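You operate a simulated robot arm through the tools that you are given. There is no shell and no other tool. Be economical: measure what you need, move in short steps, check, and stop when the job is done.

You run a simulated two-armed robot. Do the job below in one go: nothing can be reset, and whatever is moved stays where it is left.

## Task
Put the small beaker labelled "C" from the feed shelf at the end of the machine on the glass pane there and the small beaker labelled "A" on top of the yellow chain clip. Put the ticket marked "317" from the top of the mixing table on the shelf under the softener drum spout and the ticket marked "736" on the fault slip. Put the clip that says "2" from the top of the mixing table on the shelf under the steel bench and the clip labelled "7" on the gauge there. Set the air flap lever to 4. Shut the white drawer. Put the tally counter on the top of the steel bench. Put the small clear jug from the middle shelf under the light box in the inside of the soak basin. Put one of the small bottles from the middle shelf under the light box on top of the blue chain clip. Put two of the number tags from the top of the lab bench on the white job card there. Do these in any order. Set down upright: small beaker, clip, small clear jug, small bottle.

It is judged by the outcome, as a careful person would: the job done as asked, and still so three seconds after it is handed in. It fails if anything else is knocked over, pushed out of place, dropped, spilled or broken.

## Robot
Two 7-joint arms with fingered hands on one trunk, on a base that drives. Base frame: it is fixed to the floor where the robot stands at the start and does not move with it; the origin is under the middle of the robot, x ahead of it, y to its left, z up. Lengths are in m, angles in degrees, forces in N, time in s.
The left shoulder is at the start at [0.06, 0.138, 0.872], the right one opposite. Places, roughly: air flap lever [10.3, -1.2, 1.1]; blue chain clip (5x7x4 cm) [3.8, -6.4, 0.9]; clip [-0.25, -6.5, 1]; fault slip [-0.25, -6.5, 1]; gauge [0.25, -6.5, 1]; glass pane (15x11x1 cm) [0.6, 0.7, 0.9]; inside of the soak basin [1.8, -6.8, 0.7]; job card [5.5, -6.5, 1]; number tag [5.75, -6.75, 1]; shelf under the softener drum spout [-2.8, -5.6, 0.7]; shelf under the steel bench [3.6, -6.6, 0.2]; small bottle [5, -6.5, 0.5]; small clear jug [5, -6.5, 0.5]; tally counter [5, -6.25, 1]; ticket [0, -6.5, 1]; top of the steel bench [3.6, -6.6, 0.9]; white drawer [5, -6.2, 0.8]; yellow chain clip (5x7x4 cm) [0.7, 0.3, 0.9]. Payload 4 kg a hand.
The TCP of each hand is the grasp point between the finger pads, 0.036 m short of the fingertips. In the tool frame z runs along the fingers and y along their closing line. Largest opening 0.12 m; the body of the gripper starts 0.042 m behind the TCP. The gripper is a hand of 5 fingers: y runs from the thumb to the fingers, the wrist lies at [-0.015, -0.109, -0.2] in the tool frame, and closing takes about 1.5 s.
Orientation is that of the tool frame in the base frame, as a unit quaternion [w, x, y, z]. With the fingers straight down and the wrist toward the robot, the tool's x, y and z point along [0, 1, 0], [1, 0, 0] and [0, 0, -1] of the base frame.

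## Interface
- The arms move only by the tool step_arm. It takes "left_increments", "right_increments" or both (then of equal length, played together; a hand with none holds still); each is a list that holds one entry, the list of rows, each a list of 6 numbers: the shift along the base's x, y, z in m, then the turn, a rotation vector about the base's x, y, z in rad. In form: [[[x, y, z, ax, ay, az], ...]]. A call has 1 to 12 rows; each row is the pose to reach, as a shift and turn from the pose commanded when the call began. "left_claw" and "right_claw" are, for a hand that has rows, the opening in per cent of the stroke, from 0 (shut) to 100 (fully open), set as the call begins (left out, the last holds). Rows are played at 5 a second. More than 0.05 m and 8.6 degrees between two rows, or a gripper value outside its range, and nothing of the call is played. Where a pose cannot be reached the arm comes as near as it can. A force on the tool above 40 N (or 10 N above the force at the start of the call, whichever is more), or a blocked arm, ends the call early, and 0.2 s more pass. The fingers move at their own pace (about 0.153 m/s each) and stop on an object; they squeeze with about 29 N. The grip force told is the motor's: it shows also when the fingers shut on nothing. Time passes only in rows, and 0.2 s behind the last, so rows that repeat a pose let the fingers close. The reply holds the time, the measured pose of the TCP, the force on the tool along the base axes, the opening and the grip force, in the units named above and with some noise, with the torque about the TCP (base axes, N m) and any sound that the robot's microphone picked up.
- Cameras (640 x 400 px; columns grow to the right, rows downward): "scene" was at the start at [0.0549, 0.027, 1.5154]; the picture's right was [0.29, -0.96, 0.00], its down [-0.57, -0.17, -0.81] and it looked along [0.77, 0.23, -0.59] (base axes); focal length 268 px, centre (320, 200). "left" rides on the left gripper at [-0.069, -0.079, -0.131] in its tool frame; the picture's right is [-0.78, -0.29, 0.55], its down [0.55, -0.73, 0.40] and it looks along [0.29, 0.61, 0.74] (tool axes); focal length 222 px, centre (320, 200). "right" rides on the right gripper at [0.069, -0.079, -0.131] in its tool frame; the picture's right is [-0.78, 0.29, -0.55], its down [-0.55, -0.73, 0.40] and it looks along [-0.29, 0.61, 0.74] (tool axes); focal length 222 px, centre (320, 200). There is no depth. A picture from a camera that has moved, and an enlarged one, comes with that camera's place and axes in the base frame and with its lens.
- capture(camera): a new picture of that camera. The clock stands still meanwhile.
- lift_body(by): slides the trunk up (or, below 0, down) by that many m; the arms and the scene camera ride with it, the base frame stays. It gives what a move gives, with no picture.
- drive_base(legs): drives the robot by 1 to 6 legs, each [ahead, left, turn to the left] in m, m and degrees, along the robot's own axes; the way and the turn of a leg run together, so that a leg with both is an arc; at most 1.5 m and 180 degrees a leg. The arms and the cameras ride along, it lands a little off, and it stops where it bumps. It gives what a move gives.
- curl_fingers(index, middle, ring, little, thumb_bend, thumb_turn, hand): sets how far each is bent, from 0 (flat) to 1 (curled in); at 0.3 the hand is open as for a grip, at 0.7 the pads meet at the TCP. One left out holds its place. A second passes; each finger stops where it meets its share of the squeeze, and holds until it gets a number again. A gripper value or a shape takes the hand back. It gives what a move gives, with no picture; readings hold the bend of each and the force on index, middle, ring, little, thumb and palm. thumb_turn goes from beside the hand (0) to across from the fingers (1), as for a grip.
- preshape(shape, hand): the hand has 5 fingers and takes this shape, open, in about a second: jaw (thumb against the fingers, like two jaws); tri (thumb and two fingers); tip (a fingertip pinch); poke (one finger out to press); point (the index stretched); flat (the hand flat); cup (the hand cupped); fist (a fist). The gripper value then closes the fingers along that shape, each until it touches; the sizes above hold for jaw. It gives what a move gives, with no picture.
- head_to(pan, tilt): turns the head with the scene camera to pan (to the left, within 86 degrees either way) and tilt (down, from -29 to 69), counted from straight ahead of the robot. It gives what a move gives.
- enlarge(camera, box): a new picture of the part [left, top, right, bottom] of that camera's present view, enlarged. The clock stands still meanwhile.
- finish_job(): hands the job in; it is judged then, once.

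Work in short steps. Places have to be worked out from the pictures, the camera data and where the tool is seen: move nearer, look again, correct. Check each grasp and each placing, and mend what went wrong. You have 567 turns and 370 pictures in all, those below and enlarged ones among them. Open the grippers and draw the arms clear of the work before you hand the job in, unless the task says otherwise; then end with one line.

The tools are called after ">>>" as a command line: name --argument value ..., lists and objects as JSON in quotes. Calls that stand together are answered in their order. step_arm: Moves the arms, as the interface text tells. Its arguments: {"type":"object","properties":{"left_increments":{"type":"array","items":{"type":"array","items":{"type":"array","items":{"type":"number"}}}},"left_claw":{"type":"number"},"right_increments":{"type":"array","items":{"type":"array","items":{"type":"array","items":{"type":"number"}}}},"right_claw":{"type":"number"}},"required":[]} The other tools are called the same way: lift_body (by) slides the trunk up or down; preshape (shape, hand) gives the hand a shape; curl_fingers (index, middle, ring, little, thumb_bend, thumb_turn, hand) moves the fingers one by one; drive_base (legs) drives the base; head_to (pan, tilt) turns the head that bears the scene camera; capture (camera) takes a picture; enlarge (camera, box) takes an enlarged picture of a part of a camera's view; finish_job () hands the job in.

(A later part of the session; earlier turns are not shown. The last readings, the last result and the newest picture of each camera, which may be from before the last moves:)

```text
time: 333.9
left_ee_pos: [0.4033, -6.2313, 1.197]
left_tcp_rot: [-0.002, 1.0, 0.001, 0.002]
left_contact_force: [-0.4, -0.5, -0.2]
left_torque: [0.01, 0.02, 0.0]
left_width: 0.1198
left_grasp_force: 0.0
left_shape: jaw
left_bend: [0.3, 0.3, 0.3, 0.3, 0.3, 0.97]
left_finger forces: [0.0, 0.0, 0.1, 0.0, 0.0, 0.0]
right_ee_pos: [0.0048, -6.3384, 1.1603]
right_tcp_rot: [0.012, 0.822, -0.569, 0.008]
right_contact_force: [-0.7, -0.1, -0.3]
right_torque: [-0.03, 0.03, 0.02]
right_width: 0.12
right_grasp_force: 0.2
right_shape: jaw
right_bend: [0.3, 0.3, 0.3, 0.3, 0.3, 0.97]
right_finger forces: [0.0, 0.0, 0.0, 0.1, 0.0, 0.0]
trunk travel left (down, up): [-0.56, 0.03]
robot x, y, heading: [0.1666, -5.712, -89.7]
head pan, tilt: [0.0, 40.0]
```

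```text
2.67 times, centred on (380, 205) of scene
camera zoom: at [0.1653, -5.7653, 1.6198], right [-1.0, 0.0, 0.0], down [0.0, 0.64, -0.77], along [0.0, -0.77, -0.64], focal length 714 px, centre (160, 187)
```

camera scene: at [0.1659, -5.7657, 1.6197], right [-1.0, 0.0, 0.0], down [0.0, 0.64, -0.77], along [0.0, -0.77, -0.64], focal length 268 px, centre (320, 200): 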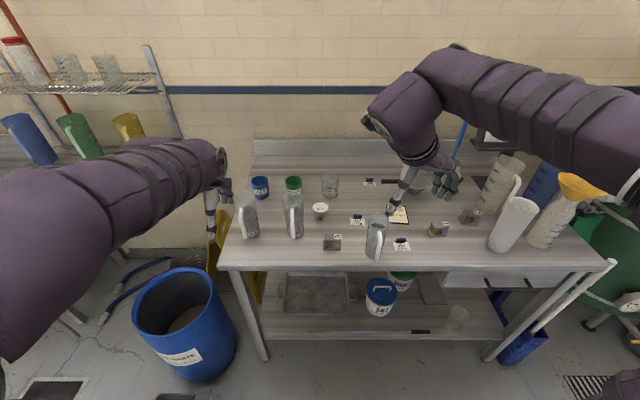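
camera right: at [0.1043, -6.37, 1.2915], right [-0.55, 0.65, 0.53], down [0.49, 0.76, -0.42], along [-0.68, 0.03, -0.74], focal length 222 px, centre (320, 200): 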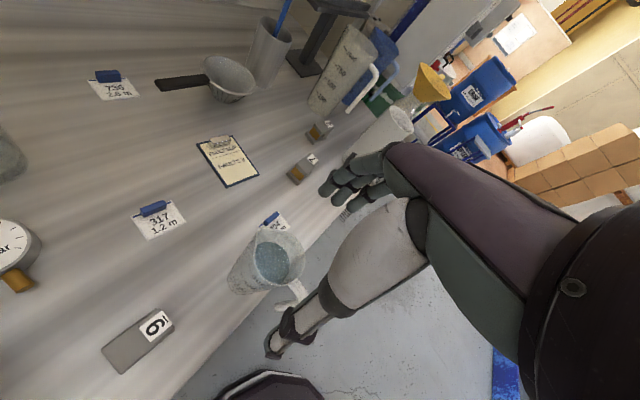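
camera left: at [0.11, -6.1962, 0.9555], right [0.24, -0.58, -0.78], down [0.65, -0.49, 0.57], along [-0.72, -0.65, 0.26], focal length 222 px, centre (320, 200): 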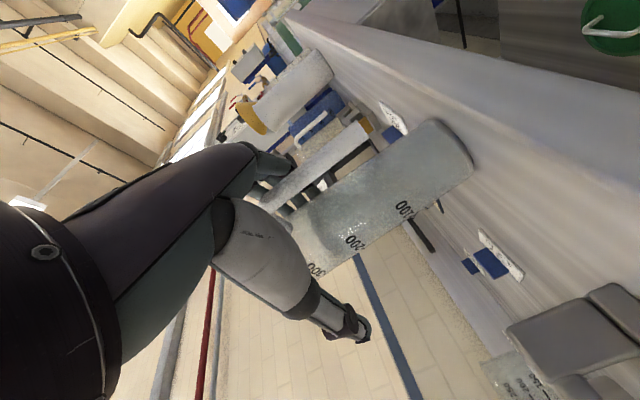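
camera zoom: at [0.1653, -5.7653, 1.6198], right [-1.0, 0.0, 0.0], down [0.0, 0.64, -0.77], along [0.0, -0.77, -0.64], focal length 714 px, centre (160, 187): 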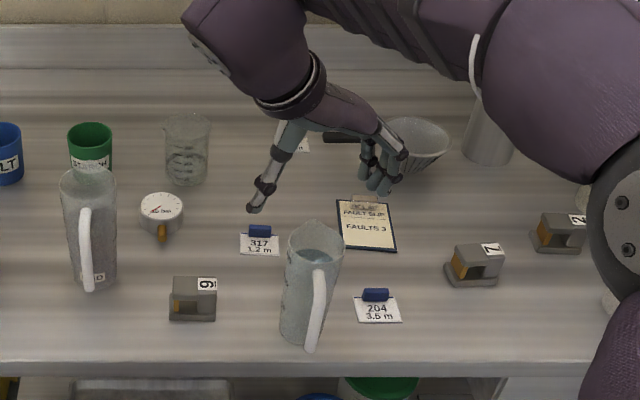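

Aligned over the jug's rim ([-0.006,-6.339]), handle to the side. I lower around the rim in steps.

>>> step_arm --right_increments '[[[0.004, 0.001, -0.03, 0, 0, 0], [0.004, 0.001, -0.06, 0, 0, 0], [0.004, 0.001, -0.09, 0, 0, 0]]]'

>>> capture --camera "right"

>>> enlarge --camera "scene" --box '[300, 130, 460, 280]'

```text
time: 334.8
left_ee_pos: [0.4033, -6.2326, 1.1975]
left_tcp_rot: [-0.001, 1.0, 0.001, 0.002]
left_contact_force: [0.3, 0.9, -0.1]
left_torque: [0.03, -0.01, 0.01]
left_width: 0.1199
left_grasp_force: 0.1
left_shape: jaw
left_bend: [0.3, 0.3, 0.3, 0.3, 0.3, 0.97]
left_finger forces: [0.0, 0.0, 0.0, 0.0, 0.0, 0.0]
right_ee_pos: [0.0073, -6.335, 1.0684]
right_tcp_rot: [0.012, 0.823, -0.568, 0.006]
right_contact_force: [-0.5, -0.1, 0.8]
right_torque: [0.03, -0.01, -0.01]
right_width: 0.12
right_grasp_force: 0.0
right_shape: jaw
right_bend: [0.3, 0.3, 0.3, 0.3, 0.3, 0.97]
right_finger forces: [0.0, 0.1, 0.0, 0.0, 0.0, 0.0]
trunk travel left (down, up): [-0.56, 0.03]
robot x, y, heading: [0.1683, -5.7156, -89.8]
head pan, tilt: [0.0, 40.0]
```

```text
140 pictures are left
camera right: at [0.1062, -6.3677, 1.1997], right [-0.55, 0.65, 0.53], down [0.49, 0.76, -0.42], along [-0.68, 0.03, -0.74], focal length 222 px, centre (320, 200)
```

right: 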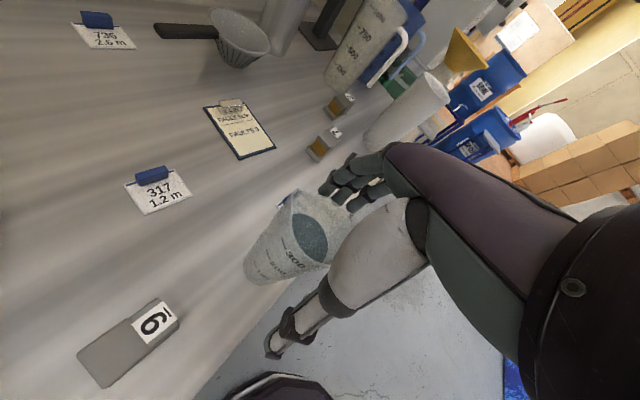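

```text
2.67 times, centred on (380, 205) of scene
camera zoom: at [0.1653, -5.7661, 1.6197], right [-1.0, 0.0, 0.0], down [0.0, 0.64, -0.77], along [0.0, -0.77, -0.64], focal length 714 px, centre (160, 187)
```

zoom: 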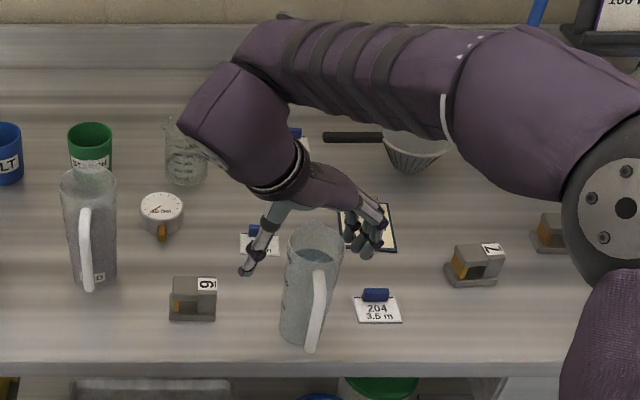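

Rim is between thumb and fingers. I lower 4 cm more and close.

>>> step_arm --right_increments '[[[-0.002, 0, -0.015, 0, 0, 0], [-0.002, 0, -0.03, 0, 0, 0], [-0.002, 0, -0.042, 0, 0, 0]]]'

>>> capture --camera "right"

>>> step_arm --right_increments '[[[0, 0, 0, 0, 0, 0], [0, 0, 0, 0, 0, 0], [0, 0, 0, 0, 0, 0], [0, 0, 0, 0, 0, 0], [0, 0, 0, 0, 0, 0], [0, 0, 0, 0, 0, 0], [0, 0, 0, 0, 0, 0], [0, 0, 0, 0, 0, 0]]]' --right_claw 0

>>> capture --camera "right"

>>> enlarge --camera "scene" --box '[300, 130, 460, 280]'

```text
time: 335.6
left_ee_pos: [0.4025, -6.2313, 1.1984]
left_tcp_rot: [-0.001, 1.0, 0.001, 0.001]
left_contact_force: [0.4, -0.1, 1.0]
left_torque: [0.0, -0.02, 0.03]
left_width: 0.1198
left_grasp_force: 0.2
left_shape: jaw
left_bend: [0.3, 0.3, 0.3, 0.3, 0.3, 0.97]
left_finger forces: [0.1, 0.0, 0.0, 0.0, 0.1, 0.0]
right_ee_pos: [0.0055, -6.3382, 1.0242]
right_tcp_rot: [0.011, 0.823, -0.568, 0.007]
right_contact_force: [0.3, 0.4, 0.0]
right_torque: [0.0, -0.03, 0.01]
right_width: 0.1199
right_grasp_force: 0.1
right_shape: jaw
right_bend: [0.3, 0.3, 0.3, 0.3, 0.3, 0.97]
right_finger forces: [0.0, 0.0, 0.1, 0.0, 0.0, 0.0]
trunk travel left (down, up): [-0.56, 0.03]
robot x, y, heading: [0.1646, -5.7078, -89.8]
head pan, tilt: [0.0, 40.0]
```

```text
138 pictures are left
camera right: at [0.1034, -6.3699, 1.1559], right [-0.55, 0.65, 0.53], down [0.49, 0.76, -0.42], along [-0.68, 0.03, -0.74], focal length 222 px, centre (320, 200)
```

right: 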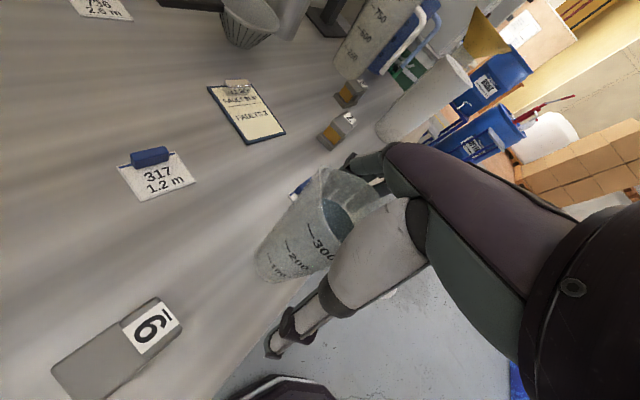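

```text
time: 337.4
left_ee_pos: [0.402, -6.2313, 1.1972]
left_tcp_rot: [0.0, 1.0, 0.0, 0.001]
left_contact_force: [0.7, 0.6, -0.7]
left_torque: [-0.04, -0.02, -0.02]
left_width: 0.1199
left_grasp_force: 0.2
left_shape: jaw
left_bend: [0.3, 0.3, 0.3, 0.3, 0.3, 0.97]
left_finger forces: [0.0, 0.1, 0.0, 0.1, 0.0, 0.0]
right_ee_pos: [0.0047, -6.3372, 1.0244]
right_tcp_rot: [0.013, 0.823, -0.567, 0.006]
right_contact_force: [-0.1, 0.0, -0.3]
right_torque: [-0.02, -0.01, 0.0]
right_width: 0.0528
right_grasp_force: 28.4
right_shape: jaw
right_bend: [0.35, 0.39, 0.42, 0.66, 0.71, 1.0]
right_finger forces: [13.8, 9.3, 0.6, 0.0, 24.1, 0.0]
trunk travel left (down, up): [-0.56, 0.03]
robot x, y, heading: [0.1638, -5.7125, -89.8]
head pan, tilt: [0.0, 40.0]
```

```text
137 pictures are left
camera right: at [0.1033, -6.3699, 1.156], right [-0.55, 0.65, 0.53], down [0.49, 0.76, -0.42], along [-0.68, 0.03, -0.74], focal length 222 px, centre (320, 200)
```

right: 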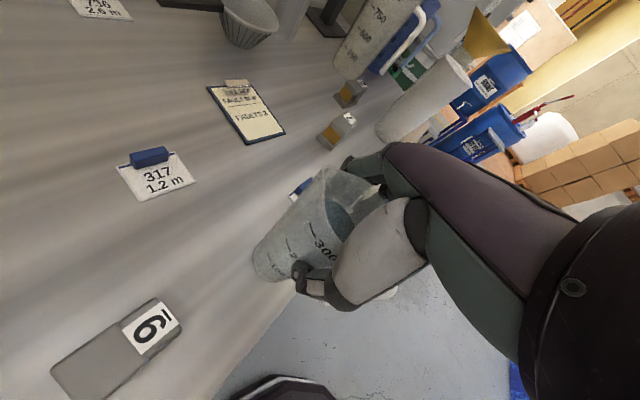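

```text
2.67 times, centred on (380, 205) of scene
camera zoom: at [0.1654, -5.7657, 1.6197], right [-1.0, 0.0, 0.0], down [0.0, 0.64, -0.77], along [0.0, -0.77, -0.64], focal length 714 px, centre (160, 187)
```

zoom: 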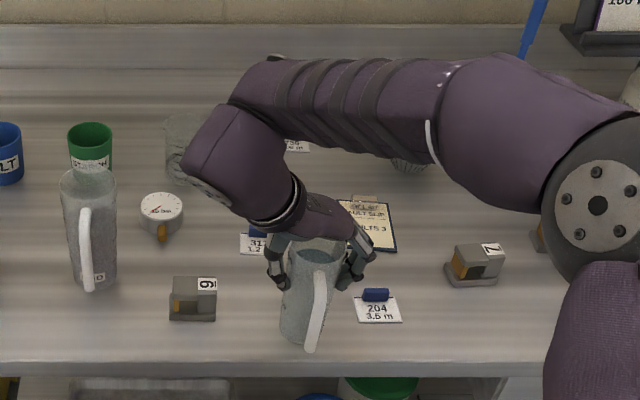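

Firm grip at the top of the jug. I lift slowly and check it stays upright.

>>> step_arm --right_increments '[[[0, 0, 0.01, 0, 0, 0], [0, 0, 0.025, 0, 0, 0], [0, 0, 0.045, 0, 0, 0], [0, 0, 0.065, 0, 0, 0], [0, 0, 0.085, 0, 0, 0], [0, 0, 0.1, 0, 0, 0]]]'

>>> capture --camera "right"

>>> enlarge --camera "scene" --box '[300, 130, 460, 280]'

```text
time: 338.8
left_ee_pos: [0.4029, -6.2311, 1.1963]
left_tcp_rot: [0.0, 1.0, 0.001, 0.001]
left_contact_force: [-0.5, -0.1, -0.1]
left_torque: [0.01, 0.01, -0.06]
left_width: 0.1199
left_grasp_force: 0.1
left_shape: jaw
left_bend: [0.3, 0.3, 0.3, 0.3, 0.3, 0.97]
left_finger forces: [0.0, 0.0, 0.0, 0.0, 0.1, 0.0]
right_ee_pos: [0.0023, -6.3345, 1.1224]
right_tcp_rot: [0.011, 0.823, -0.568, 0.006]
right_contact_force: [-1.1, -0.6, -3.0]
right_torque: [0.01, -0.02, 0.0]
right_width: 0.0529
right_grasp_force: 28.9
right_shape: jaw
right_bend: [0.35, 0.39, 0.42, 0.66, 0.71, 1.0]
right_finger forces: [13.8, 9.3, 0.7, 0.0, 24.1, 0.1]
trunk travel left (down, up): [-0.56, 0.03]
robot x, y, heading: [0.1673, -5.7101, -90.0]
head pan, tilt: [0.0, 40.0]
```

```text
135 pictures are left
camera right: at [0.1028, -6.3674, 1.2546], right [-0.55, 0.65, 0.53], down [0.49, 0.76, -0.42], along [-0.68, 0.03, -0.74], focal length 222 px, centre (320, 200)
```

right: 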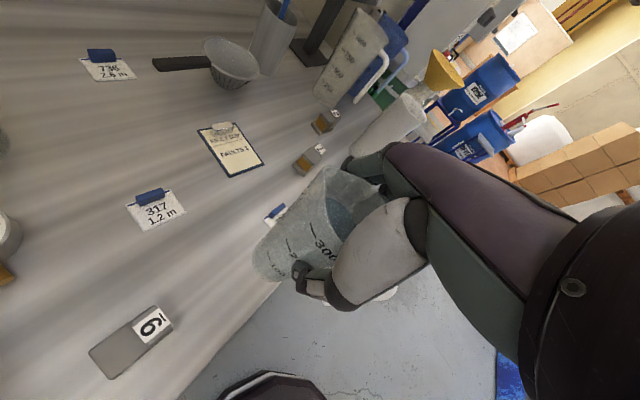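

```text
2.67 times, centred on (380, 205) of scene
camera zoom: at [0.1654, -5.7656, 1.6197], right [-1.0, 0.0, 0.0], down [0.0, 0.64, -0.77], along [0.0, -0.77, -0.64], focal length 714 px, centre (160, 187)
```

zoom: 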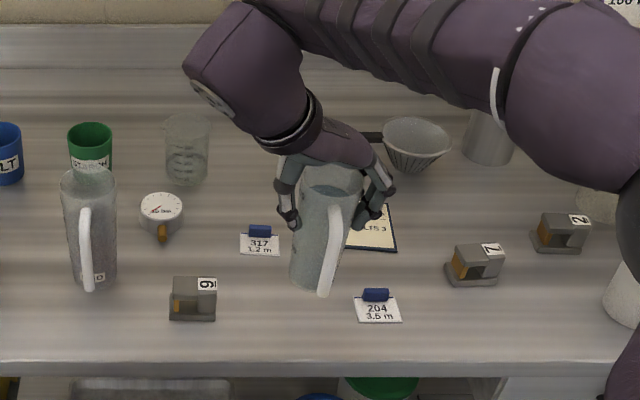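

Jug is steady and vertical. I raise it, back off, and drive to the basin.

>>> step_arm --right_increments '[[[0, 0, 0.03, 0, 0, 0], [0, 0, 0.06, 0, 0, 0], [0, 0, 0.09, 0, 0, 0]]]'

>>> drive_base --legs '[[-0.75, 0, 0], [0, 1.42, 0], [0, 0.38, 0], [0.5, 0, 0]]'

>>> head_to --pan -10 --tilt 42

>>> capture --camera "scene"

>>> capture --camera "right"

```text
time: 339.6
left_ee_pos: [0.4019, -6.2296, 1.1982]
left_tcp_rot: [-0.001, 1.0, 0.0, 0.0]
left_contact_force: [0.2, 0.0, 0.2]
left_torque: [-0.01, 0.01, 0.01]
left_width: 0.1198
left_grasp_force: 0.0
left_shape: jaw
left_bend: [0.3, 0.3, 0.3, 0.3, 0.3, 0.97]
left_finger forces: [0.0, 0.1, 0.0, 0.0, 0.0, 0.0]
right_ee_pos: [0.0046, -6.3364, 1.2173]
right_tcp_rot: [0.013, 0.823, -0.568, 0.006]
right_contact_force: [0.8, -0.1, -2.2]
right_torque: [-0.02, 0.01, 0.0]
right_width: 0.0525
right_grasp_force: 28.3
right_shape: jaw
right_bend: [0.35, 0.39, 0.42, 0.66, 0.71, 1.0]
right_finger forces: [13.8, 9.3, 0.7, 0.0, 24.1, 0.0]
trunk travel left (down, up): [-0.56, 0.03]
robot x, y, heading: [0.1635, -5.7106, -90.2]
head pan, tilt: [0.0, 40.0]
```

```text
time: 354.7
left_ee_pos: [2.185, -5.9711, 1.1968]
left_tcp_rot: [-0.001, 1.0, 0.0, 0.002]
left_contact_force: [0.3, 0.2, -0.1]
left_torque: [-0.03, 0.0, -0.01]
left_width: 0.1199
left_grasp_force: 0.0
left_shape: jaw
left_bend: [0.3, 0.3, 0.3, 0.3, 0.3, 0.97]
left_finger forces: [0.0, 0.1, 0.0, 0.1, 0.0, 0.0]
right_ee_pos: [1.7842, -6.0743, 1.2171]
right_tcp_rot: [0.013, 0.822, -0.569, 0.006]
right_contact_force: [0.0, 0.0, -4.2]
right_torque: [0.0, 0.0, 0.01]
right_width: 0.053
right_grasp_force: 29.0
right_shape: jaw
right_bend: [0.35, 0.39, 0.42, 0.66, 0.71, 1.0]
right_finger forces: [13.9, 9.3, 0.7, 0.1, 24.1, 0.0]
trunk travel left (down, up): [-0.56, 0.03]
robot x, y, heading: [1.9449, -5.4516, -90.3]
head pan, tilt: [0.0, 40.0]
```

```text
time: 355.4
left_ee_pos: [2.184, -5.9694, 1.1976]
left_tcp_rot: [-0.001, 1.0, -0.001, 0.002]
left_contact_force: [0.3, 0.8, 0.4]
left_torque: [0.01, -0.01, 0.0]
left_width: 0.1199
left_grasp_force: 0.0
left_shape: jaw
left_bend: [0.3, 0.3, 0.3, 0.3, 0.3, 0.97]
left_finger forces: [0.0, 0.0, 0.1, 0.0, 0.1, 0.0]
right_ee_pos: [1.7844, -6.072, 1.2165]
right_tcp_rot: [0.012, 0.822, -0.57, 0.006]
right_contact_force: [0.1, 0.9, -3.1]
right_torque: [-0.04, -0.05, 0.0]
right_width: 0.0524
right_grasp_force: 29.1
right_shape: jaw
right_bend: [0.35, 0.39, 0.42, 0.66, 0.71, 1.0]
right_finger forces: [13.9, 9.2, 0.7, 0.0, 24.2, 0.1]
trunk travel left (down, up): [-0.56, 0.03]
robot x, y, heading: [1.9436, -5.4503, -90.2]
head pan, tilt: [-10.0, 42.0]
```

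```text
133 pictures are left
camera scene: at [1.9341, -5.5002, 1.6168], right [-0.98, 0.18, 0.0], down [0.12, 0.66, -0.74], along [-0.13, -0.73, -0.67], focal length 268 px, centre (320, 200)
```

scene: 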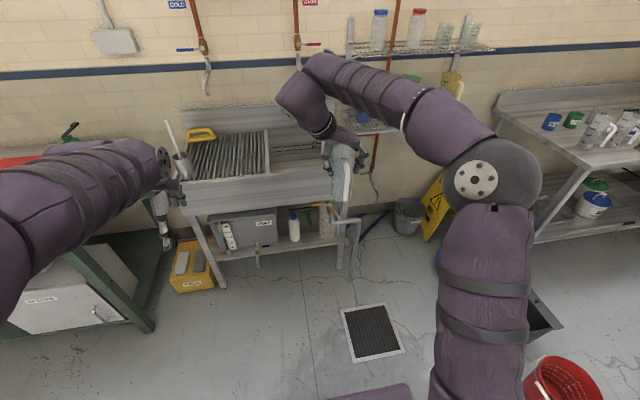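

```text
132 pictures are left
camera right: at [1.8833, -6.1055, 1.3479], right [-0.55, 0.65, 0.53], down [0.49, 0.76, -0.42], along [-0.68, 0.03, -0.74], focal length 222 px, centre (320, 200)
```

right: 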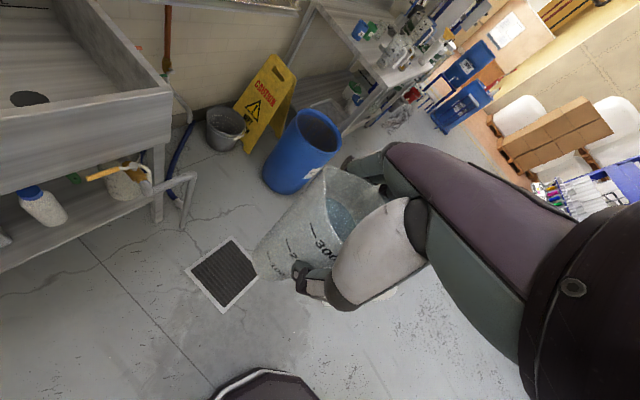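

Basin rim corner triangulates to [1.61,-6.47,0.907]; the interior spans x≈1.63–1.98, y≈-6.48…-6.9, drain near [1.78,-6.75]. I will place the jug at about [1.84,-6.585]; driving ahead 0.5 m.

>>> drive_base --legs '[[0.5, 0.066, 0]]'

>>> head_to --pan -10 --tilt 52

>>> capture --camera "scene"

>>> capture --camera "right"

>>> capture --camera "left"

```text
time: 358.4
left_ee_pos: [2.2387, -6.4684, 1.1967]
left_tcp_rot: [-0.001, 1.0, -0.007, 0.001]
left_contact_force: [0.2, 0.5, -0.1]
left_torque: [0.0, 0.01, 0.01]
left_width: 0.1202
left_grasp_force: 0.0
left_shape: jaw
left_bend: [0.3, 0.3, 0.3, 0.3, 0.3, 0.97]
left_finger forces: [0.0, 0.1, 0.0, 0.0, 0.0, 0.0]
right_ee_pos: [1.8382, -6.5675, 1.2149]
right_tcp_rot: [0.013, 0.818, -0.575, 0.006]
right_contact_force: [-0.4, 0.3, -2.6]
right_torque: [0.0, -0.04, -0.02]
right_width: 0.053
right_grasp_force: 29.2
right_shape: jaw
right_bend: [0.35, 0.39, 0.42, 0.66, 0.71, 1.0]
right_finger forces: [13.9, 9.3, 0.7, 0.0, 24.1, 0.1]
trunk travel left (down, up): [-0.56, 0.03]
robot x, y, heading: [2.0105, -5.9411, -90.8]
head pan, tilt: [-10.0, 42.0]
```

```text
time: 359.1
left_ee_pos: [2.2396, -6.4677, 1.1974]
left_tcp_rot: [-0.001, 1.0, -0.007, 0.003]
left_contact_force: [0.7, -0.4, -0.4]
left_torque: [-0.02, 0.0, -0.01]
left_width: 0.12
left_grasp_force: 0.1
left_shape: jaw
left_bend: [0.3, 0.3, 0.3, 0.3, 0.3, 0.97]
left_finger forces: [0.1, 0.0, 0.0, 0.1, 0.1, 0.1]
right_ee_pos: [1.8376, -6.5667, 1.2172]
right_tcp_rot: [0.012, 0.818, -0.575, 0.006]
right_contact_force: [0.4, 0.2, -2.0]
right_torque: [-0.02, -0.06, -0.03]
right_width: 0.0524
right_grasp_force: 28.8
right_shape: jaw
right_bend: [0.35, 0.39, 0.42, 0.66, 0.71, 1.0]
right_finger forces: [13.9, 9.4, 0.7, 0.1, 24.0, 0.0]
trunk travel left (down, up): [-0.56, 0.03]
robot x, y, heading: [2.0083, -5.9436, -90.7]
head pan, tilt: [-10.0, 52.0]
```

```text
131 pictures are left
camera scene: at [1.9958, -5.9877, 1.6029], right [-0.98, 0.19, 0.0], down [0.15, 0.77, -0.62], along [-0.12, -0.6, -0.79], focal length 268 px, centre (320, 200)
```

scene: 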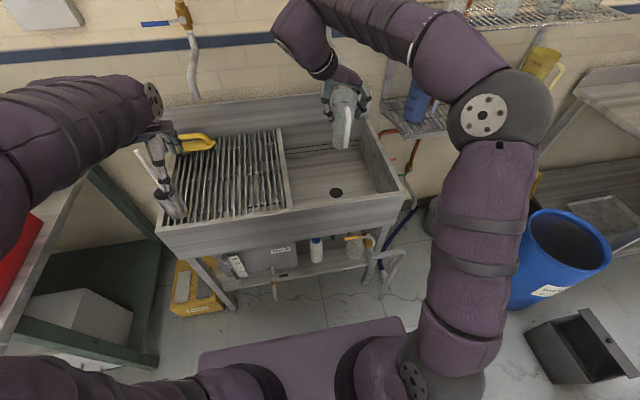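

```text
130 pictures are left
camera right: at [1.9366, -6.6008, 1.3479], right [-0.54, 0.65, 0.53], down [0.5, 0.76, -0.42], along [-0.68, 0.04, -0.74], focal length 222 px, centre (320, 200)
```

right: 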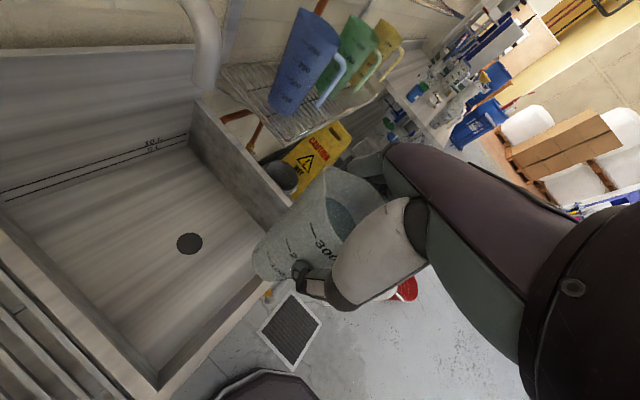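

```text
129 pictures are left
camera left: at [2.1698, -6.3861, 1.3286], right [-0.78, 0.3, -0.55], down [0.56, 0.73, -0.39], along [0.28, -0.62, -0.74], focal length 222 px, centre (320, 200)
```

left: 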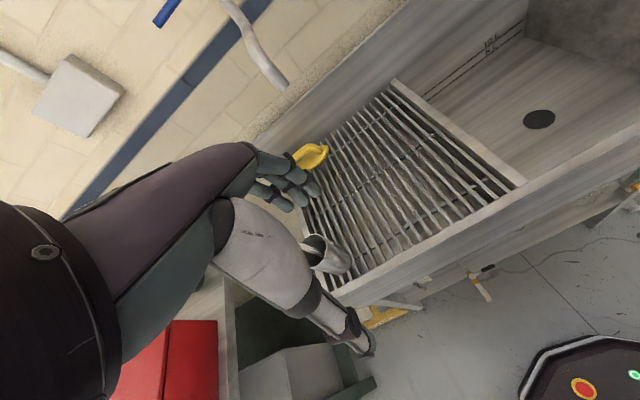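

Floor of the basin is z≈0.68, drain at [1.778,-6.716]. I raise the left hand away from the brush stick and start lowering the jug straight down into the basin's front part.

>>> step_arm --left_increments '[[[0, 0, 0.03, 0, 0, 0], [0, 0, 0.06, 0, 0, 0], [0, 0.03, 0.08, 0, 0, 0], [0, 0.07, 0.08, 0, 0, 0], [0, 0.11, 0.08, 0, 0, 0], [0, 0.14, 0.08, 0, 0, 0]]]' --right_increments '[[[0.002, -0.01, -0.02, 0, 0, 0], [0.002, -0.02, -0.05, 0, 0, 0], [0.002, -0.03, -0.08, 0, 0, 0], [0.002, -0.03, -0.12, 0, 0, 0], [0.002, -0.03, -0.16, 0, 0, 0], [0.002, -0.03, -0.2, 0, 0, 0]]]'

>>> capture --camera "scene"

>>> capture --camera "right"

```text
time: 360.5
left_ee_pos: [2.2392, -6.3291, 1.2754]
left_tcp_rot: [-0.001, 1.0, -0.007, 0.001]
left_contact_force: [1.2, -0.4, 0.2]
left_torque: [-0.02, -0.01, -0.03]
left_width: 0.12
left_grasp_force: 0.0
left_shape: jaw
left_bend: [0.3, 0.3, 0.3, 0.3, 0.3, 0.97]
left_finger forces: [0.1, 0.0, 0.1, 0.1, 0.0, 0.0]
right_ee_pos: [1.8386, -6.5948, 1.017]
right_tcp_rot: [0.013, 0.818, -0.575, 0.006]
right_contact_force: [1.2, 0.2, -2.6]
right_torque: [-0.01, -0.02, 0.01]
right_width: 0.0525
right_grasp_force: 28.8
right_shape: jaw
right_bend: [0.35, 0.39, 0.42, 0.66, 0.71, 1.0]
right_finger forces: [13.9, 9.2, 0.7, 0.1, 23.9, 0.0]
trunk travel left (down, up): [-0.56, 0.03]
robot x, y, heading: [2.0073, -5.9457, -90.7]
head pan, tilt: [-10.0, 52.0]
```

```text
128 pictures are left
camera scene: at [1.9958, -5.9876, 1.603], right [-0.98, 0.19, 0.0], down [0.15, 0.77, -0.62], along [-0.12, -0.6, -0.79], focal length 268 px, centre (320, 200)
```

scene: 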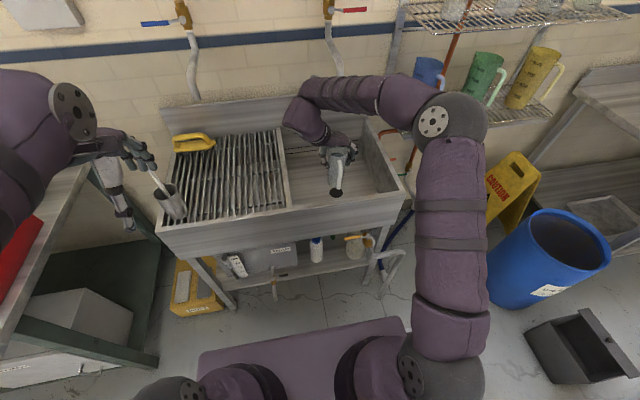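

```text
127 pictures are left
camera right: at [1.9374, -6.6289, 1.1489], right [-0.54, 0.66, 0.53], down [0.5, 0.75, -0.42], along [-0.68, 0.04, -0.74], focal length 222 px, centre (320, 200)
```

right: 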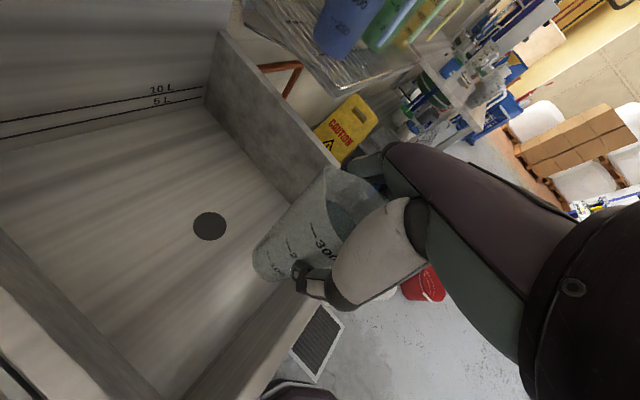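

All clear: elbow stays well in front of the wall shelf. I lower another 12 cm.

>>> step_arm --right_increments '[[[0, 0, -0.03, 0, 0, 0], [0, 0, -0.06, 0, 0, 0], [0, 0, -0.09, 0, 0, 0], [0, 0, -0.12, 0, 0, 0]]]'

>>> capture --camera "scene"

>>> capture --camera "right"

```text
time: 361.5
left_ee_pos: [2.2396, -6.3313, 1.2767]
left_tcp_rot: [0.0, 1.0, -0.007, 0.0]
left_contact_force: [-0.2, -0.1, 0.2]
left_torque: [0.01, 0.01, 0.05]
left_width: 0.1198
left_grasp_force: 0.1
left_shape: jaw
left_bend: [0.3, 0.3, 0.3, 0.3, 0.3, 0.97]
left_finger forces: [0.0, 0.0, 0.0, 0.0, 0.1, 0.0]
right_ee_pos: [1.8403, -6.5963, 0.8967]
right_tcp_rot: [0.012, 0.818, -0.575, 0.006]
right_contact_force: [-0.3, -5.2, -2.3]
right_torque: [-0.07, -0.07, 0.03]
right_width: 0.0538
right_grasp_force: 29.2
right_shape: jaw
right_bend: [0.34, 0.38, 0.42, 0.66, 0.72, 1.0]
right_finger forces: [17.2, 9.1, 0.2, 0.0, 24.9, 0.1]
trunk travel left (down, up): [-0.56, 0.03]
robot x, y, heading: [2.0101, -5.9485, -90.8]
head pan, tilt: [-10.0, 52.0]
```

```text
126 pictures are left
camera scene: at [1.9959, -5.9888, 1.6029], right [-0.98, 0.19, 0.0], down [0.15, 0.77, -0.61], along [-0.12, -0.6, -0.79], focal length 268 px, centre (320, 200)
```

scene: 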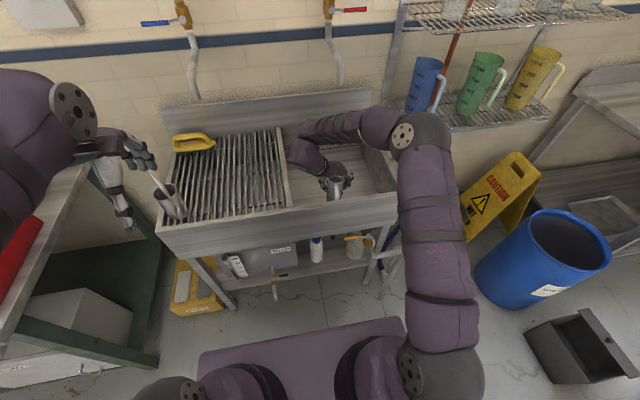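

```text
125 pictures are left
camera right: at [1.9385, -6.631, 1.0277], right [-0.54, 0.65, 0.53], down [0.5, 0.76, -0.42], along [-0.68, 0.04, -0.74], focal length 222 px, centre (320, 200)
```

right: 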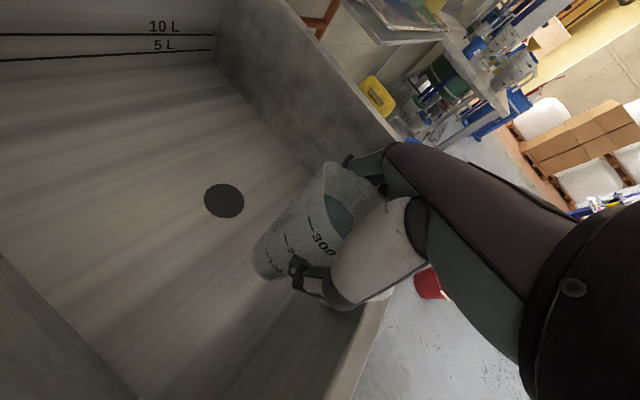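

A 5 N sideways force shows the handle touching the basin's front wall. I move 4 cm further back before continuing.

>>> step_arm --right_increments '[[[0, -0.012, 0.005, 0, 0, 0], [0, -0.025, 0.005, 0, 0, 0], [0, -0.04, 0.005, 0, 0, 0]]]'

>>> capture --camera "right"

>>> enlarge --camera "scene" --box '[260, 90, 460, 230]'

```text
time: 362.3
left_ee_pos: [2.2389, -6.3298, 1.2749]
left_tcp_rot: [-0.001, 1.0, -0.007, 0.001]
left_contact_force: [0.5, -0.2, -0.7]
left_torque: [0.05, -0.01, 0.01]
left_width: 0.12
left_grasp_force: 0.0
left_shape: jaw
left_bend: [0.3, 0.3, 0.3, 0.3, 0.3, 0.97]
left_finger forces: [0.0, 0.0, 0.0, 0.1, 0.0, 0.0]
right_ee_pos: [1.8378, -6.6372, 0.9021]
right_tcp_rot: [0.013, 0.818, -0.575, 0.006]
right_contact_force: [0.4, 0.1, -3.8]
right_torque: [-0.03, -0.07, 0.01]
right_width: 0.0537
right_grasp_force: 29.6
right_shape: jaw
right_bend: [0.34, 0.38, 0.42, 0.66, 0.72, 1.0]
right_finger forces: [14.9, 10.2, 1.2, 0.1, 25.9, 0.0]
trunk travel left (down, up): [-0.56, 0.03]
robot x, y, heading: [2.01, -5.9444, -91.0]
head pan, tilt: [-10.0, 52.0]
```

```text
124 pictures are left
camera right: at [1.9381, -6.6714, 1.0334], right [-0.54, 0.65, 0.53], down [0.5, 0.76, -0.42], along [-0.68, 0.04, -0.74], focal length 222 px, centre (320, 200)
```

right: 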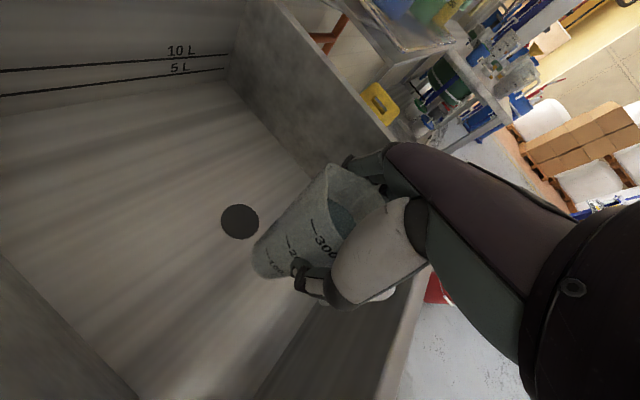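

```text
2.86 times, centred on (360, 160) of scene
camera zoom: at [1.9958, -5.9881, 1.6029], right [-0.98, 0.19, 0.0], down [0.15, 0.77, -0.62], along [-0.12, -0.6, -0.79], focal length 764 px, centre (206, 314)
```

zoom: 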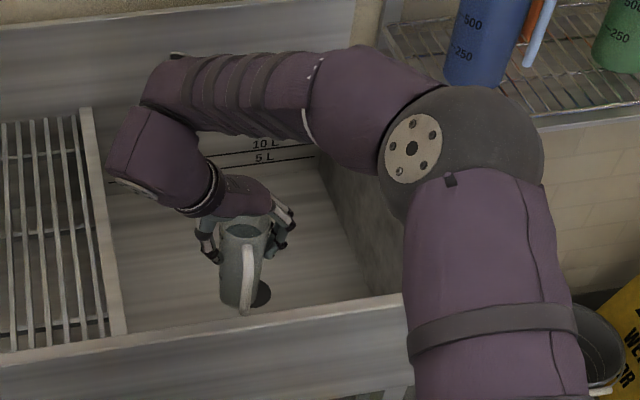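

Free again. I lower 7 cm more and check.

>>> step_arm --right_increments '[[[0, 0, -0.025, 0, 0, 0], [0, 0, -0.05, 0, 0, 0], [0, 0, -0.07, 0, 0, 0]]]'

>>> capture --camera "right"

>>> enlarge --camera "scene" --box '[260, 90, 460, 230]'

```text
time: 363.1
left_ee_pos: [2.2409, -6.3294, 1.2768]
left_tcp_rot: [-0.001, 1.0, -0.007, 0.002]
left_contact_force: [0.6, -0.3, 0.5]
left_torque: [0.01, -0.01, 0.0]
left_width: 0.1197
left_grasp_force: 0.2
left_shape: jaw
left_bend: [0.3, 0.3, 0.3, 0.3, 0.3, 0.97]
left_finger forces: [0.0, 0.1, 0.0, 0.1, 0.0, 0.0]
right_ee_pos: [1.8391, -6.6356, 0.8318]
right_tcp_rot: [0.013, 0.818, -0.575, 0.006]
right_contact_force: [0.6, 0.9, -3.3]
right_torque: [0.0, -0.02, 0.03]
right_width: 0.0537
right_grasp_force: 28.7
right_shape: jaw
right_bend: [0.34, 0.38, 0.42, 0.66, 0.72, 1.0]
right_finger forces: [15.1, 10.2, 1.1, 0.1, 25.9, 0.0]
trunk travel left (down, up): [-0.56, 0.03]
robot x, y, heading: [2.0116, -5.945, -90.8]
head pan, tilt: [-10.0, 52.0]
```

```text
122 pictures are left
camera right: at [1.9378, -6.6704, 0.9638], right [-0.54, 0.65, 0.53], down [0.5, 0.76, -0.42], along [-0.68, 0.04, -0.74], focal length 222 px, centre (320, 200)
```

right: 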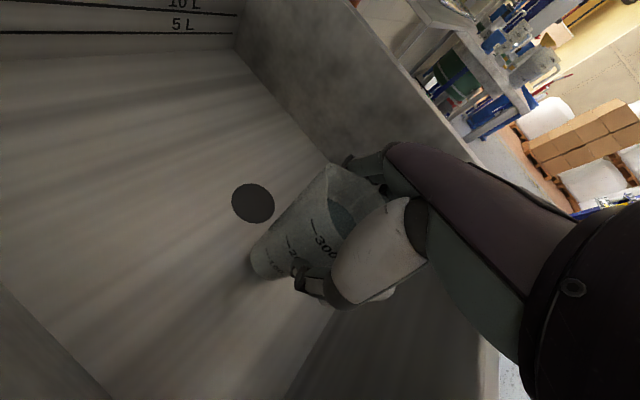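

```text
2.86 times, centred on (360, 160) of scene
camera zoom: at [1.9957, -5.9882, 1.6029], right [-0.98, 0.19, 0.0], down [0.15, 0.77, -0.62], along [-0.12, -0.6, -0.79], focal length 764 px, centre (206, 314)
```

zoom: 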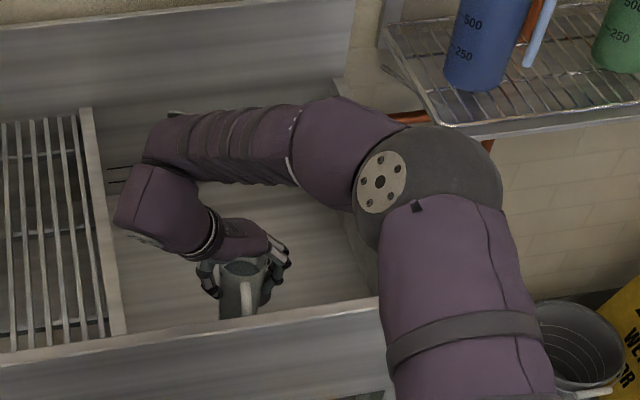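

Close to the floor now. I lower in small steps until contact.

>>> step_arm --right_increments '[[[0, 0, -0.01, 0, 0, 0], [0, 0, -0.016, 0, 0, 0], [0, 0, -0.02, 0, 0, 0], [0, 0, -0.024, 0, 0, 0], [0, 0, -0.028, 0, 0, 0]]]'

>>> capture --camera "right"

```text
time: 364.2
left_ee_pos: [2.2409, -6.3287, 1.2768]
left_tcp_rot: [0.0, 1.0, -0.005, 0.001]
left_contact_force: [-0.4, -0.5, -0.1]
left_torque: [0.05, -0.01, -0.02]
left_width: 0.1199
left_grasp_force: 0.1
left_shape: jaw
left_bend: [0.3, 0.3, 0.3, 0.3, 0.3, 0.97]
left_finger forces: [0.1, 0.1, 0.0, 0.1, 0.0, 0.1]
right_ee_pos: [1.8404, -6.6413, 0.8139]
right_tcp_rot: [0.02, 0.817, -0.576, 0.011]
right_contact_force: [1.6, 3.2, 19.7]
right_torque: [0.15, 0.17, -0.06]
right_width: 0.0538
right_grasp_force: 28.8
right_shape: jaw
right_bend: [0.33, 0.37, 0.42, 0.66, 0.72, 1.0]
right_finger forces: [16.9, 9.8, 1.2, 0.0, 29.1, 0.0]
trunk travel left (down, up): [-0.56, 0.03]
robot x, y, heading: [2.0066, -5.9484, -90.7]
head pan, tilt: [-10.0, 52.0]
stopped in row 5 (right hand): the force on the tool passed its limit (the readings are from after the stop); the commanded pose is now the measured one
```

```text
120 pictures are left
camera right: at [1.9398, -6.6737, 0.9462], right [-0.54, 0.66, 0.52], down [0.5, 0.75, -0.43], along [-0.68, 0.03, -0.74], focal length 222 px, centre (320, 200)
```

right: 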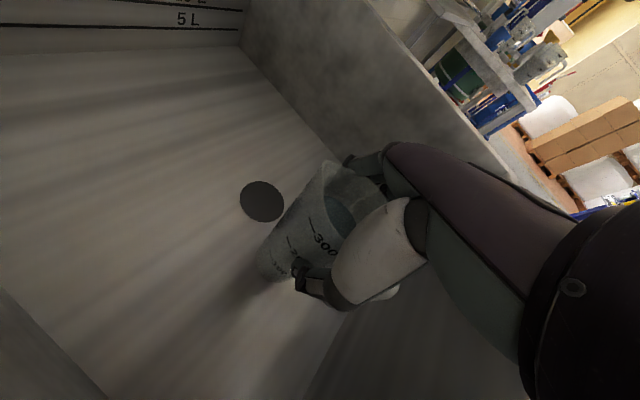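

Touched the basin floor. I ease up 4 mm to relieve the pressure, then release.

>>> step_arm --right_increments '[[[0, 0.003, 0.003, 0, 0, 0], [0, 0.003, 0.004, 0, 0, 0], [0, 0.003, 0.004, 0, 0, 0]]]'

>>> step_arm --right_increments '[[[0, 0, 0, 0, 0, 0], [0, 0, 0, 0, 0, 0], [0, 0, 0, 0, 0, 0], [0, 0, 0, 0, 0, 0], [0, 0, 0, 0, 0, 0], [0, 0, 0, 0, 0, 0], [0, 0, 0, 0, 0, 0]]]' --right_claw 100

>>> capture --camera "right"

```text
time: 365.0
left_ee_pos: [2.2404, -6.3277, 1.2766]
left_tcp_rot: [-0.001, 1.0, -0.008, 0.001]
left_contact_force: [-0.7, 0.4, 0.0]
left_torque: [-0.01, 0.03, -0.05]
left_width: 0.1198
left_grasp_force: 0.1
left_shape: jaw
left_bend: [0.3, 0.3, 0.3, 0.3, 0.3, 0.97]
left_finger forces: [0.1, 0.0, 0.0, 0.1, 0.1, 0.0]
right_ee_pos: [1.8401, -6.638, 0.8156]
right_tcp_rot: [0.018, 0.818, -0.574, 0.009]
right_contact_force: [0.6, -2.6, 9.4]
right_torque: [-0.2, 0.13, 0.06]
right_width: 0.0542
right_grasp_force: 28.8
right_shape: jaw
right_bend: [0.33, 0.37, 0.42, 0.66, 0.72, 1.0]
right_finger forces: [17.2, 9.7, 0.7, 0.1, 26.5, 0.1]
trunk travel left (down, up): [-0.56, 0.03]
robot x, y, heading: [2.0064, -5.9468, -90.8]
head pan, tilt: [-10.0, 52.0]
```

```text
time: 366.6
left_ee_pos: [2.24, -6.3297, 1.2766]
left_tcp_rot: [0.0, 1.0, -0.006, 0.002]
left_contact_force: [0.0, -0.1, -0.1]
left_torque: [0.0, 0.01, -0.02]
left_width: 0.1197
left_grasp_force: 0.0
left_shape: jaw
left_bend: [0.3, 0.3, 0.3, 0.3, 0.3, 0.97]
left_finger forces: [0.0, 0.1, 0.0, 0.1, 0.0, 0.1]
right_ee_pos: [1.8402, -6.6378, 0.8155]
right_tcp_rot: [0.016, 0.818, -0.575, 0.009]
right_contact_force: [-0.4, 0.2, 0.2]
right_torque: [0.03, -0.06, -0.02]
right_width: 0.1197
right_grasp_force: 0.0
right_shape: jaw
right_bend: [0.3, 0.3, 0.3, 0.3, 0.3, 0.97]
right_finger forces: [0.4, 0.0, 0.0, 0.0, 0.0, 0.0]
trunk travel left (down, up): [-0.56, 0.03]
robot x, y, heading: [2.0081, -5.947, -91.0]
head pan, tilt: [-10.0, 52.0]
```

```text
119 pictures are left
camera right: at [1.9396, -6.6707, 0.947], right [-0.54, 0.66, 0.52], down [0.5, 0.75, -0.43], along [-0.68, 0.03, -0.74], focal length 222 px, centre (320, 200)
```

right: 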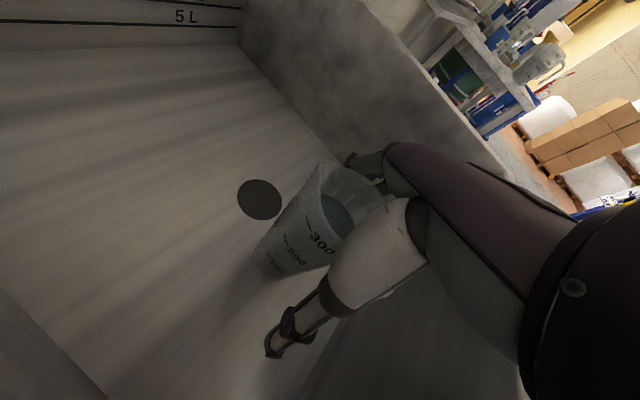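

Released; the index still lightly touches, so I shift 1 cm toward the finger side and rise straight up.

>>> step_arm --right_increments '[[[-0.005, -0.002, 0, 0, 0, 0], [-0.01, -0.003, 0.002, 0, 0, 0], [-0.01, -0.003, 0.03, 0, 0, 0], [-0.01, -0.003, 0.07, 0, 0, 0], [-0.01, -0.003, 0.11, 0, 0, 0], [-0.01, -0.003, 0.15, 0, 0, 0], [-0.01, -0.003, 0.19, 0, 0, 0], [-0.01, -0.003, 0.23, 0, 0, 0], [-0.01, -0.003, 0.27, 0, 0, 0], [-0.01, -0.003, 0.31, 0, 0, 0], [-0.01, -0.003, 0.35, 0, 0, 0], [-0.01, -0.003, 0.39, 0, 0, 0]]]'

>>> capture --camera "scene"

>>> capture --camera "right"

```text
time: 369.2
left_ee_pos: [2.2402, -6.3286, 1.2764]
left_tcp_rot: [-0.001, 1.0, -0.006, 0.001]
left_contact_force: [0.4, 0.4, 0.5]
left_torque: [-0.01, 0.0, -0.02]
left_width: 0.1199
left_grasp_force: 0.1
left_shape: jaw
left_bend: [0.3, 0.3, 0.3, 0.3, 0.3, 0.97]
left_finger forces: [0.1, 0.1, 0.0, 0.0, 0.0, 0.1]
right_ee_pos: [1.8309, -6.6426, 1.2065]
right_tcp_rot: [0.016, 0.818, -0.575, 0.009]
right_contact_force: [0.9, 0.1, 0.0]
right_torque: [0.02, -0.03, 0.02]
right_width: 0.1195
right_grasp_force: 0.0
right_shape: jaw
right_bend: [0.3, 0.3, 0.3, 0.3, 0.3, 0.97]
right_finger forces: [0.0, 0.0, 0.0, 0.1, 0.0, 0.0]
trunk travel left (down, up): [-0.56, 0.03]
robot x, y, heading: [2.0084, -5.945, -90.8]
head pan, tilt: [-10.0, 52.0]
```

```text
118 pictures are left
camera scene: at [1.9962, -5.9872, 1.6029], right [-0.98, 0.19, 0.0], down [0.15, 0.77, -0.62], along [-0.12, -0.6, -0.79], focal length 268 px, centre (320, 200)
```

scene: 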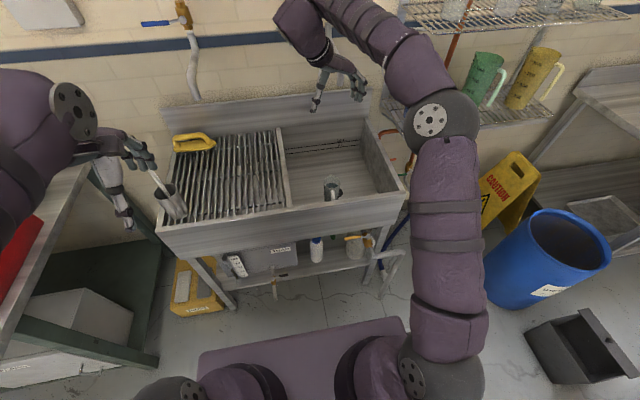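

```text
117 pictures are left
camera right: at [1.9288, -6.6752, 1.3385], right [-0.54, 0.66, 0.52], down [0.5, 0.75, -0.43], along [-0.68, 0.03, -0.74], focal length 222 px, centre (320, 200)
```

right: 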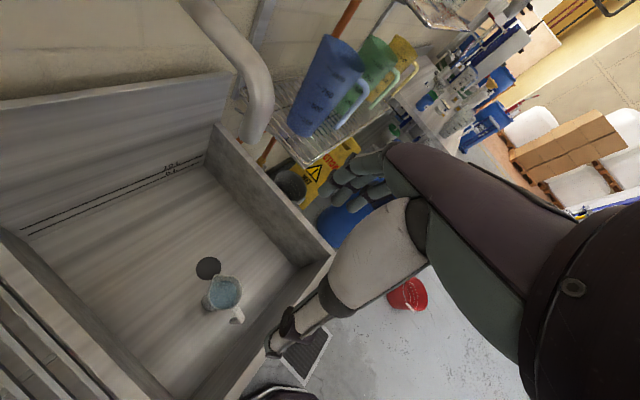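

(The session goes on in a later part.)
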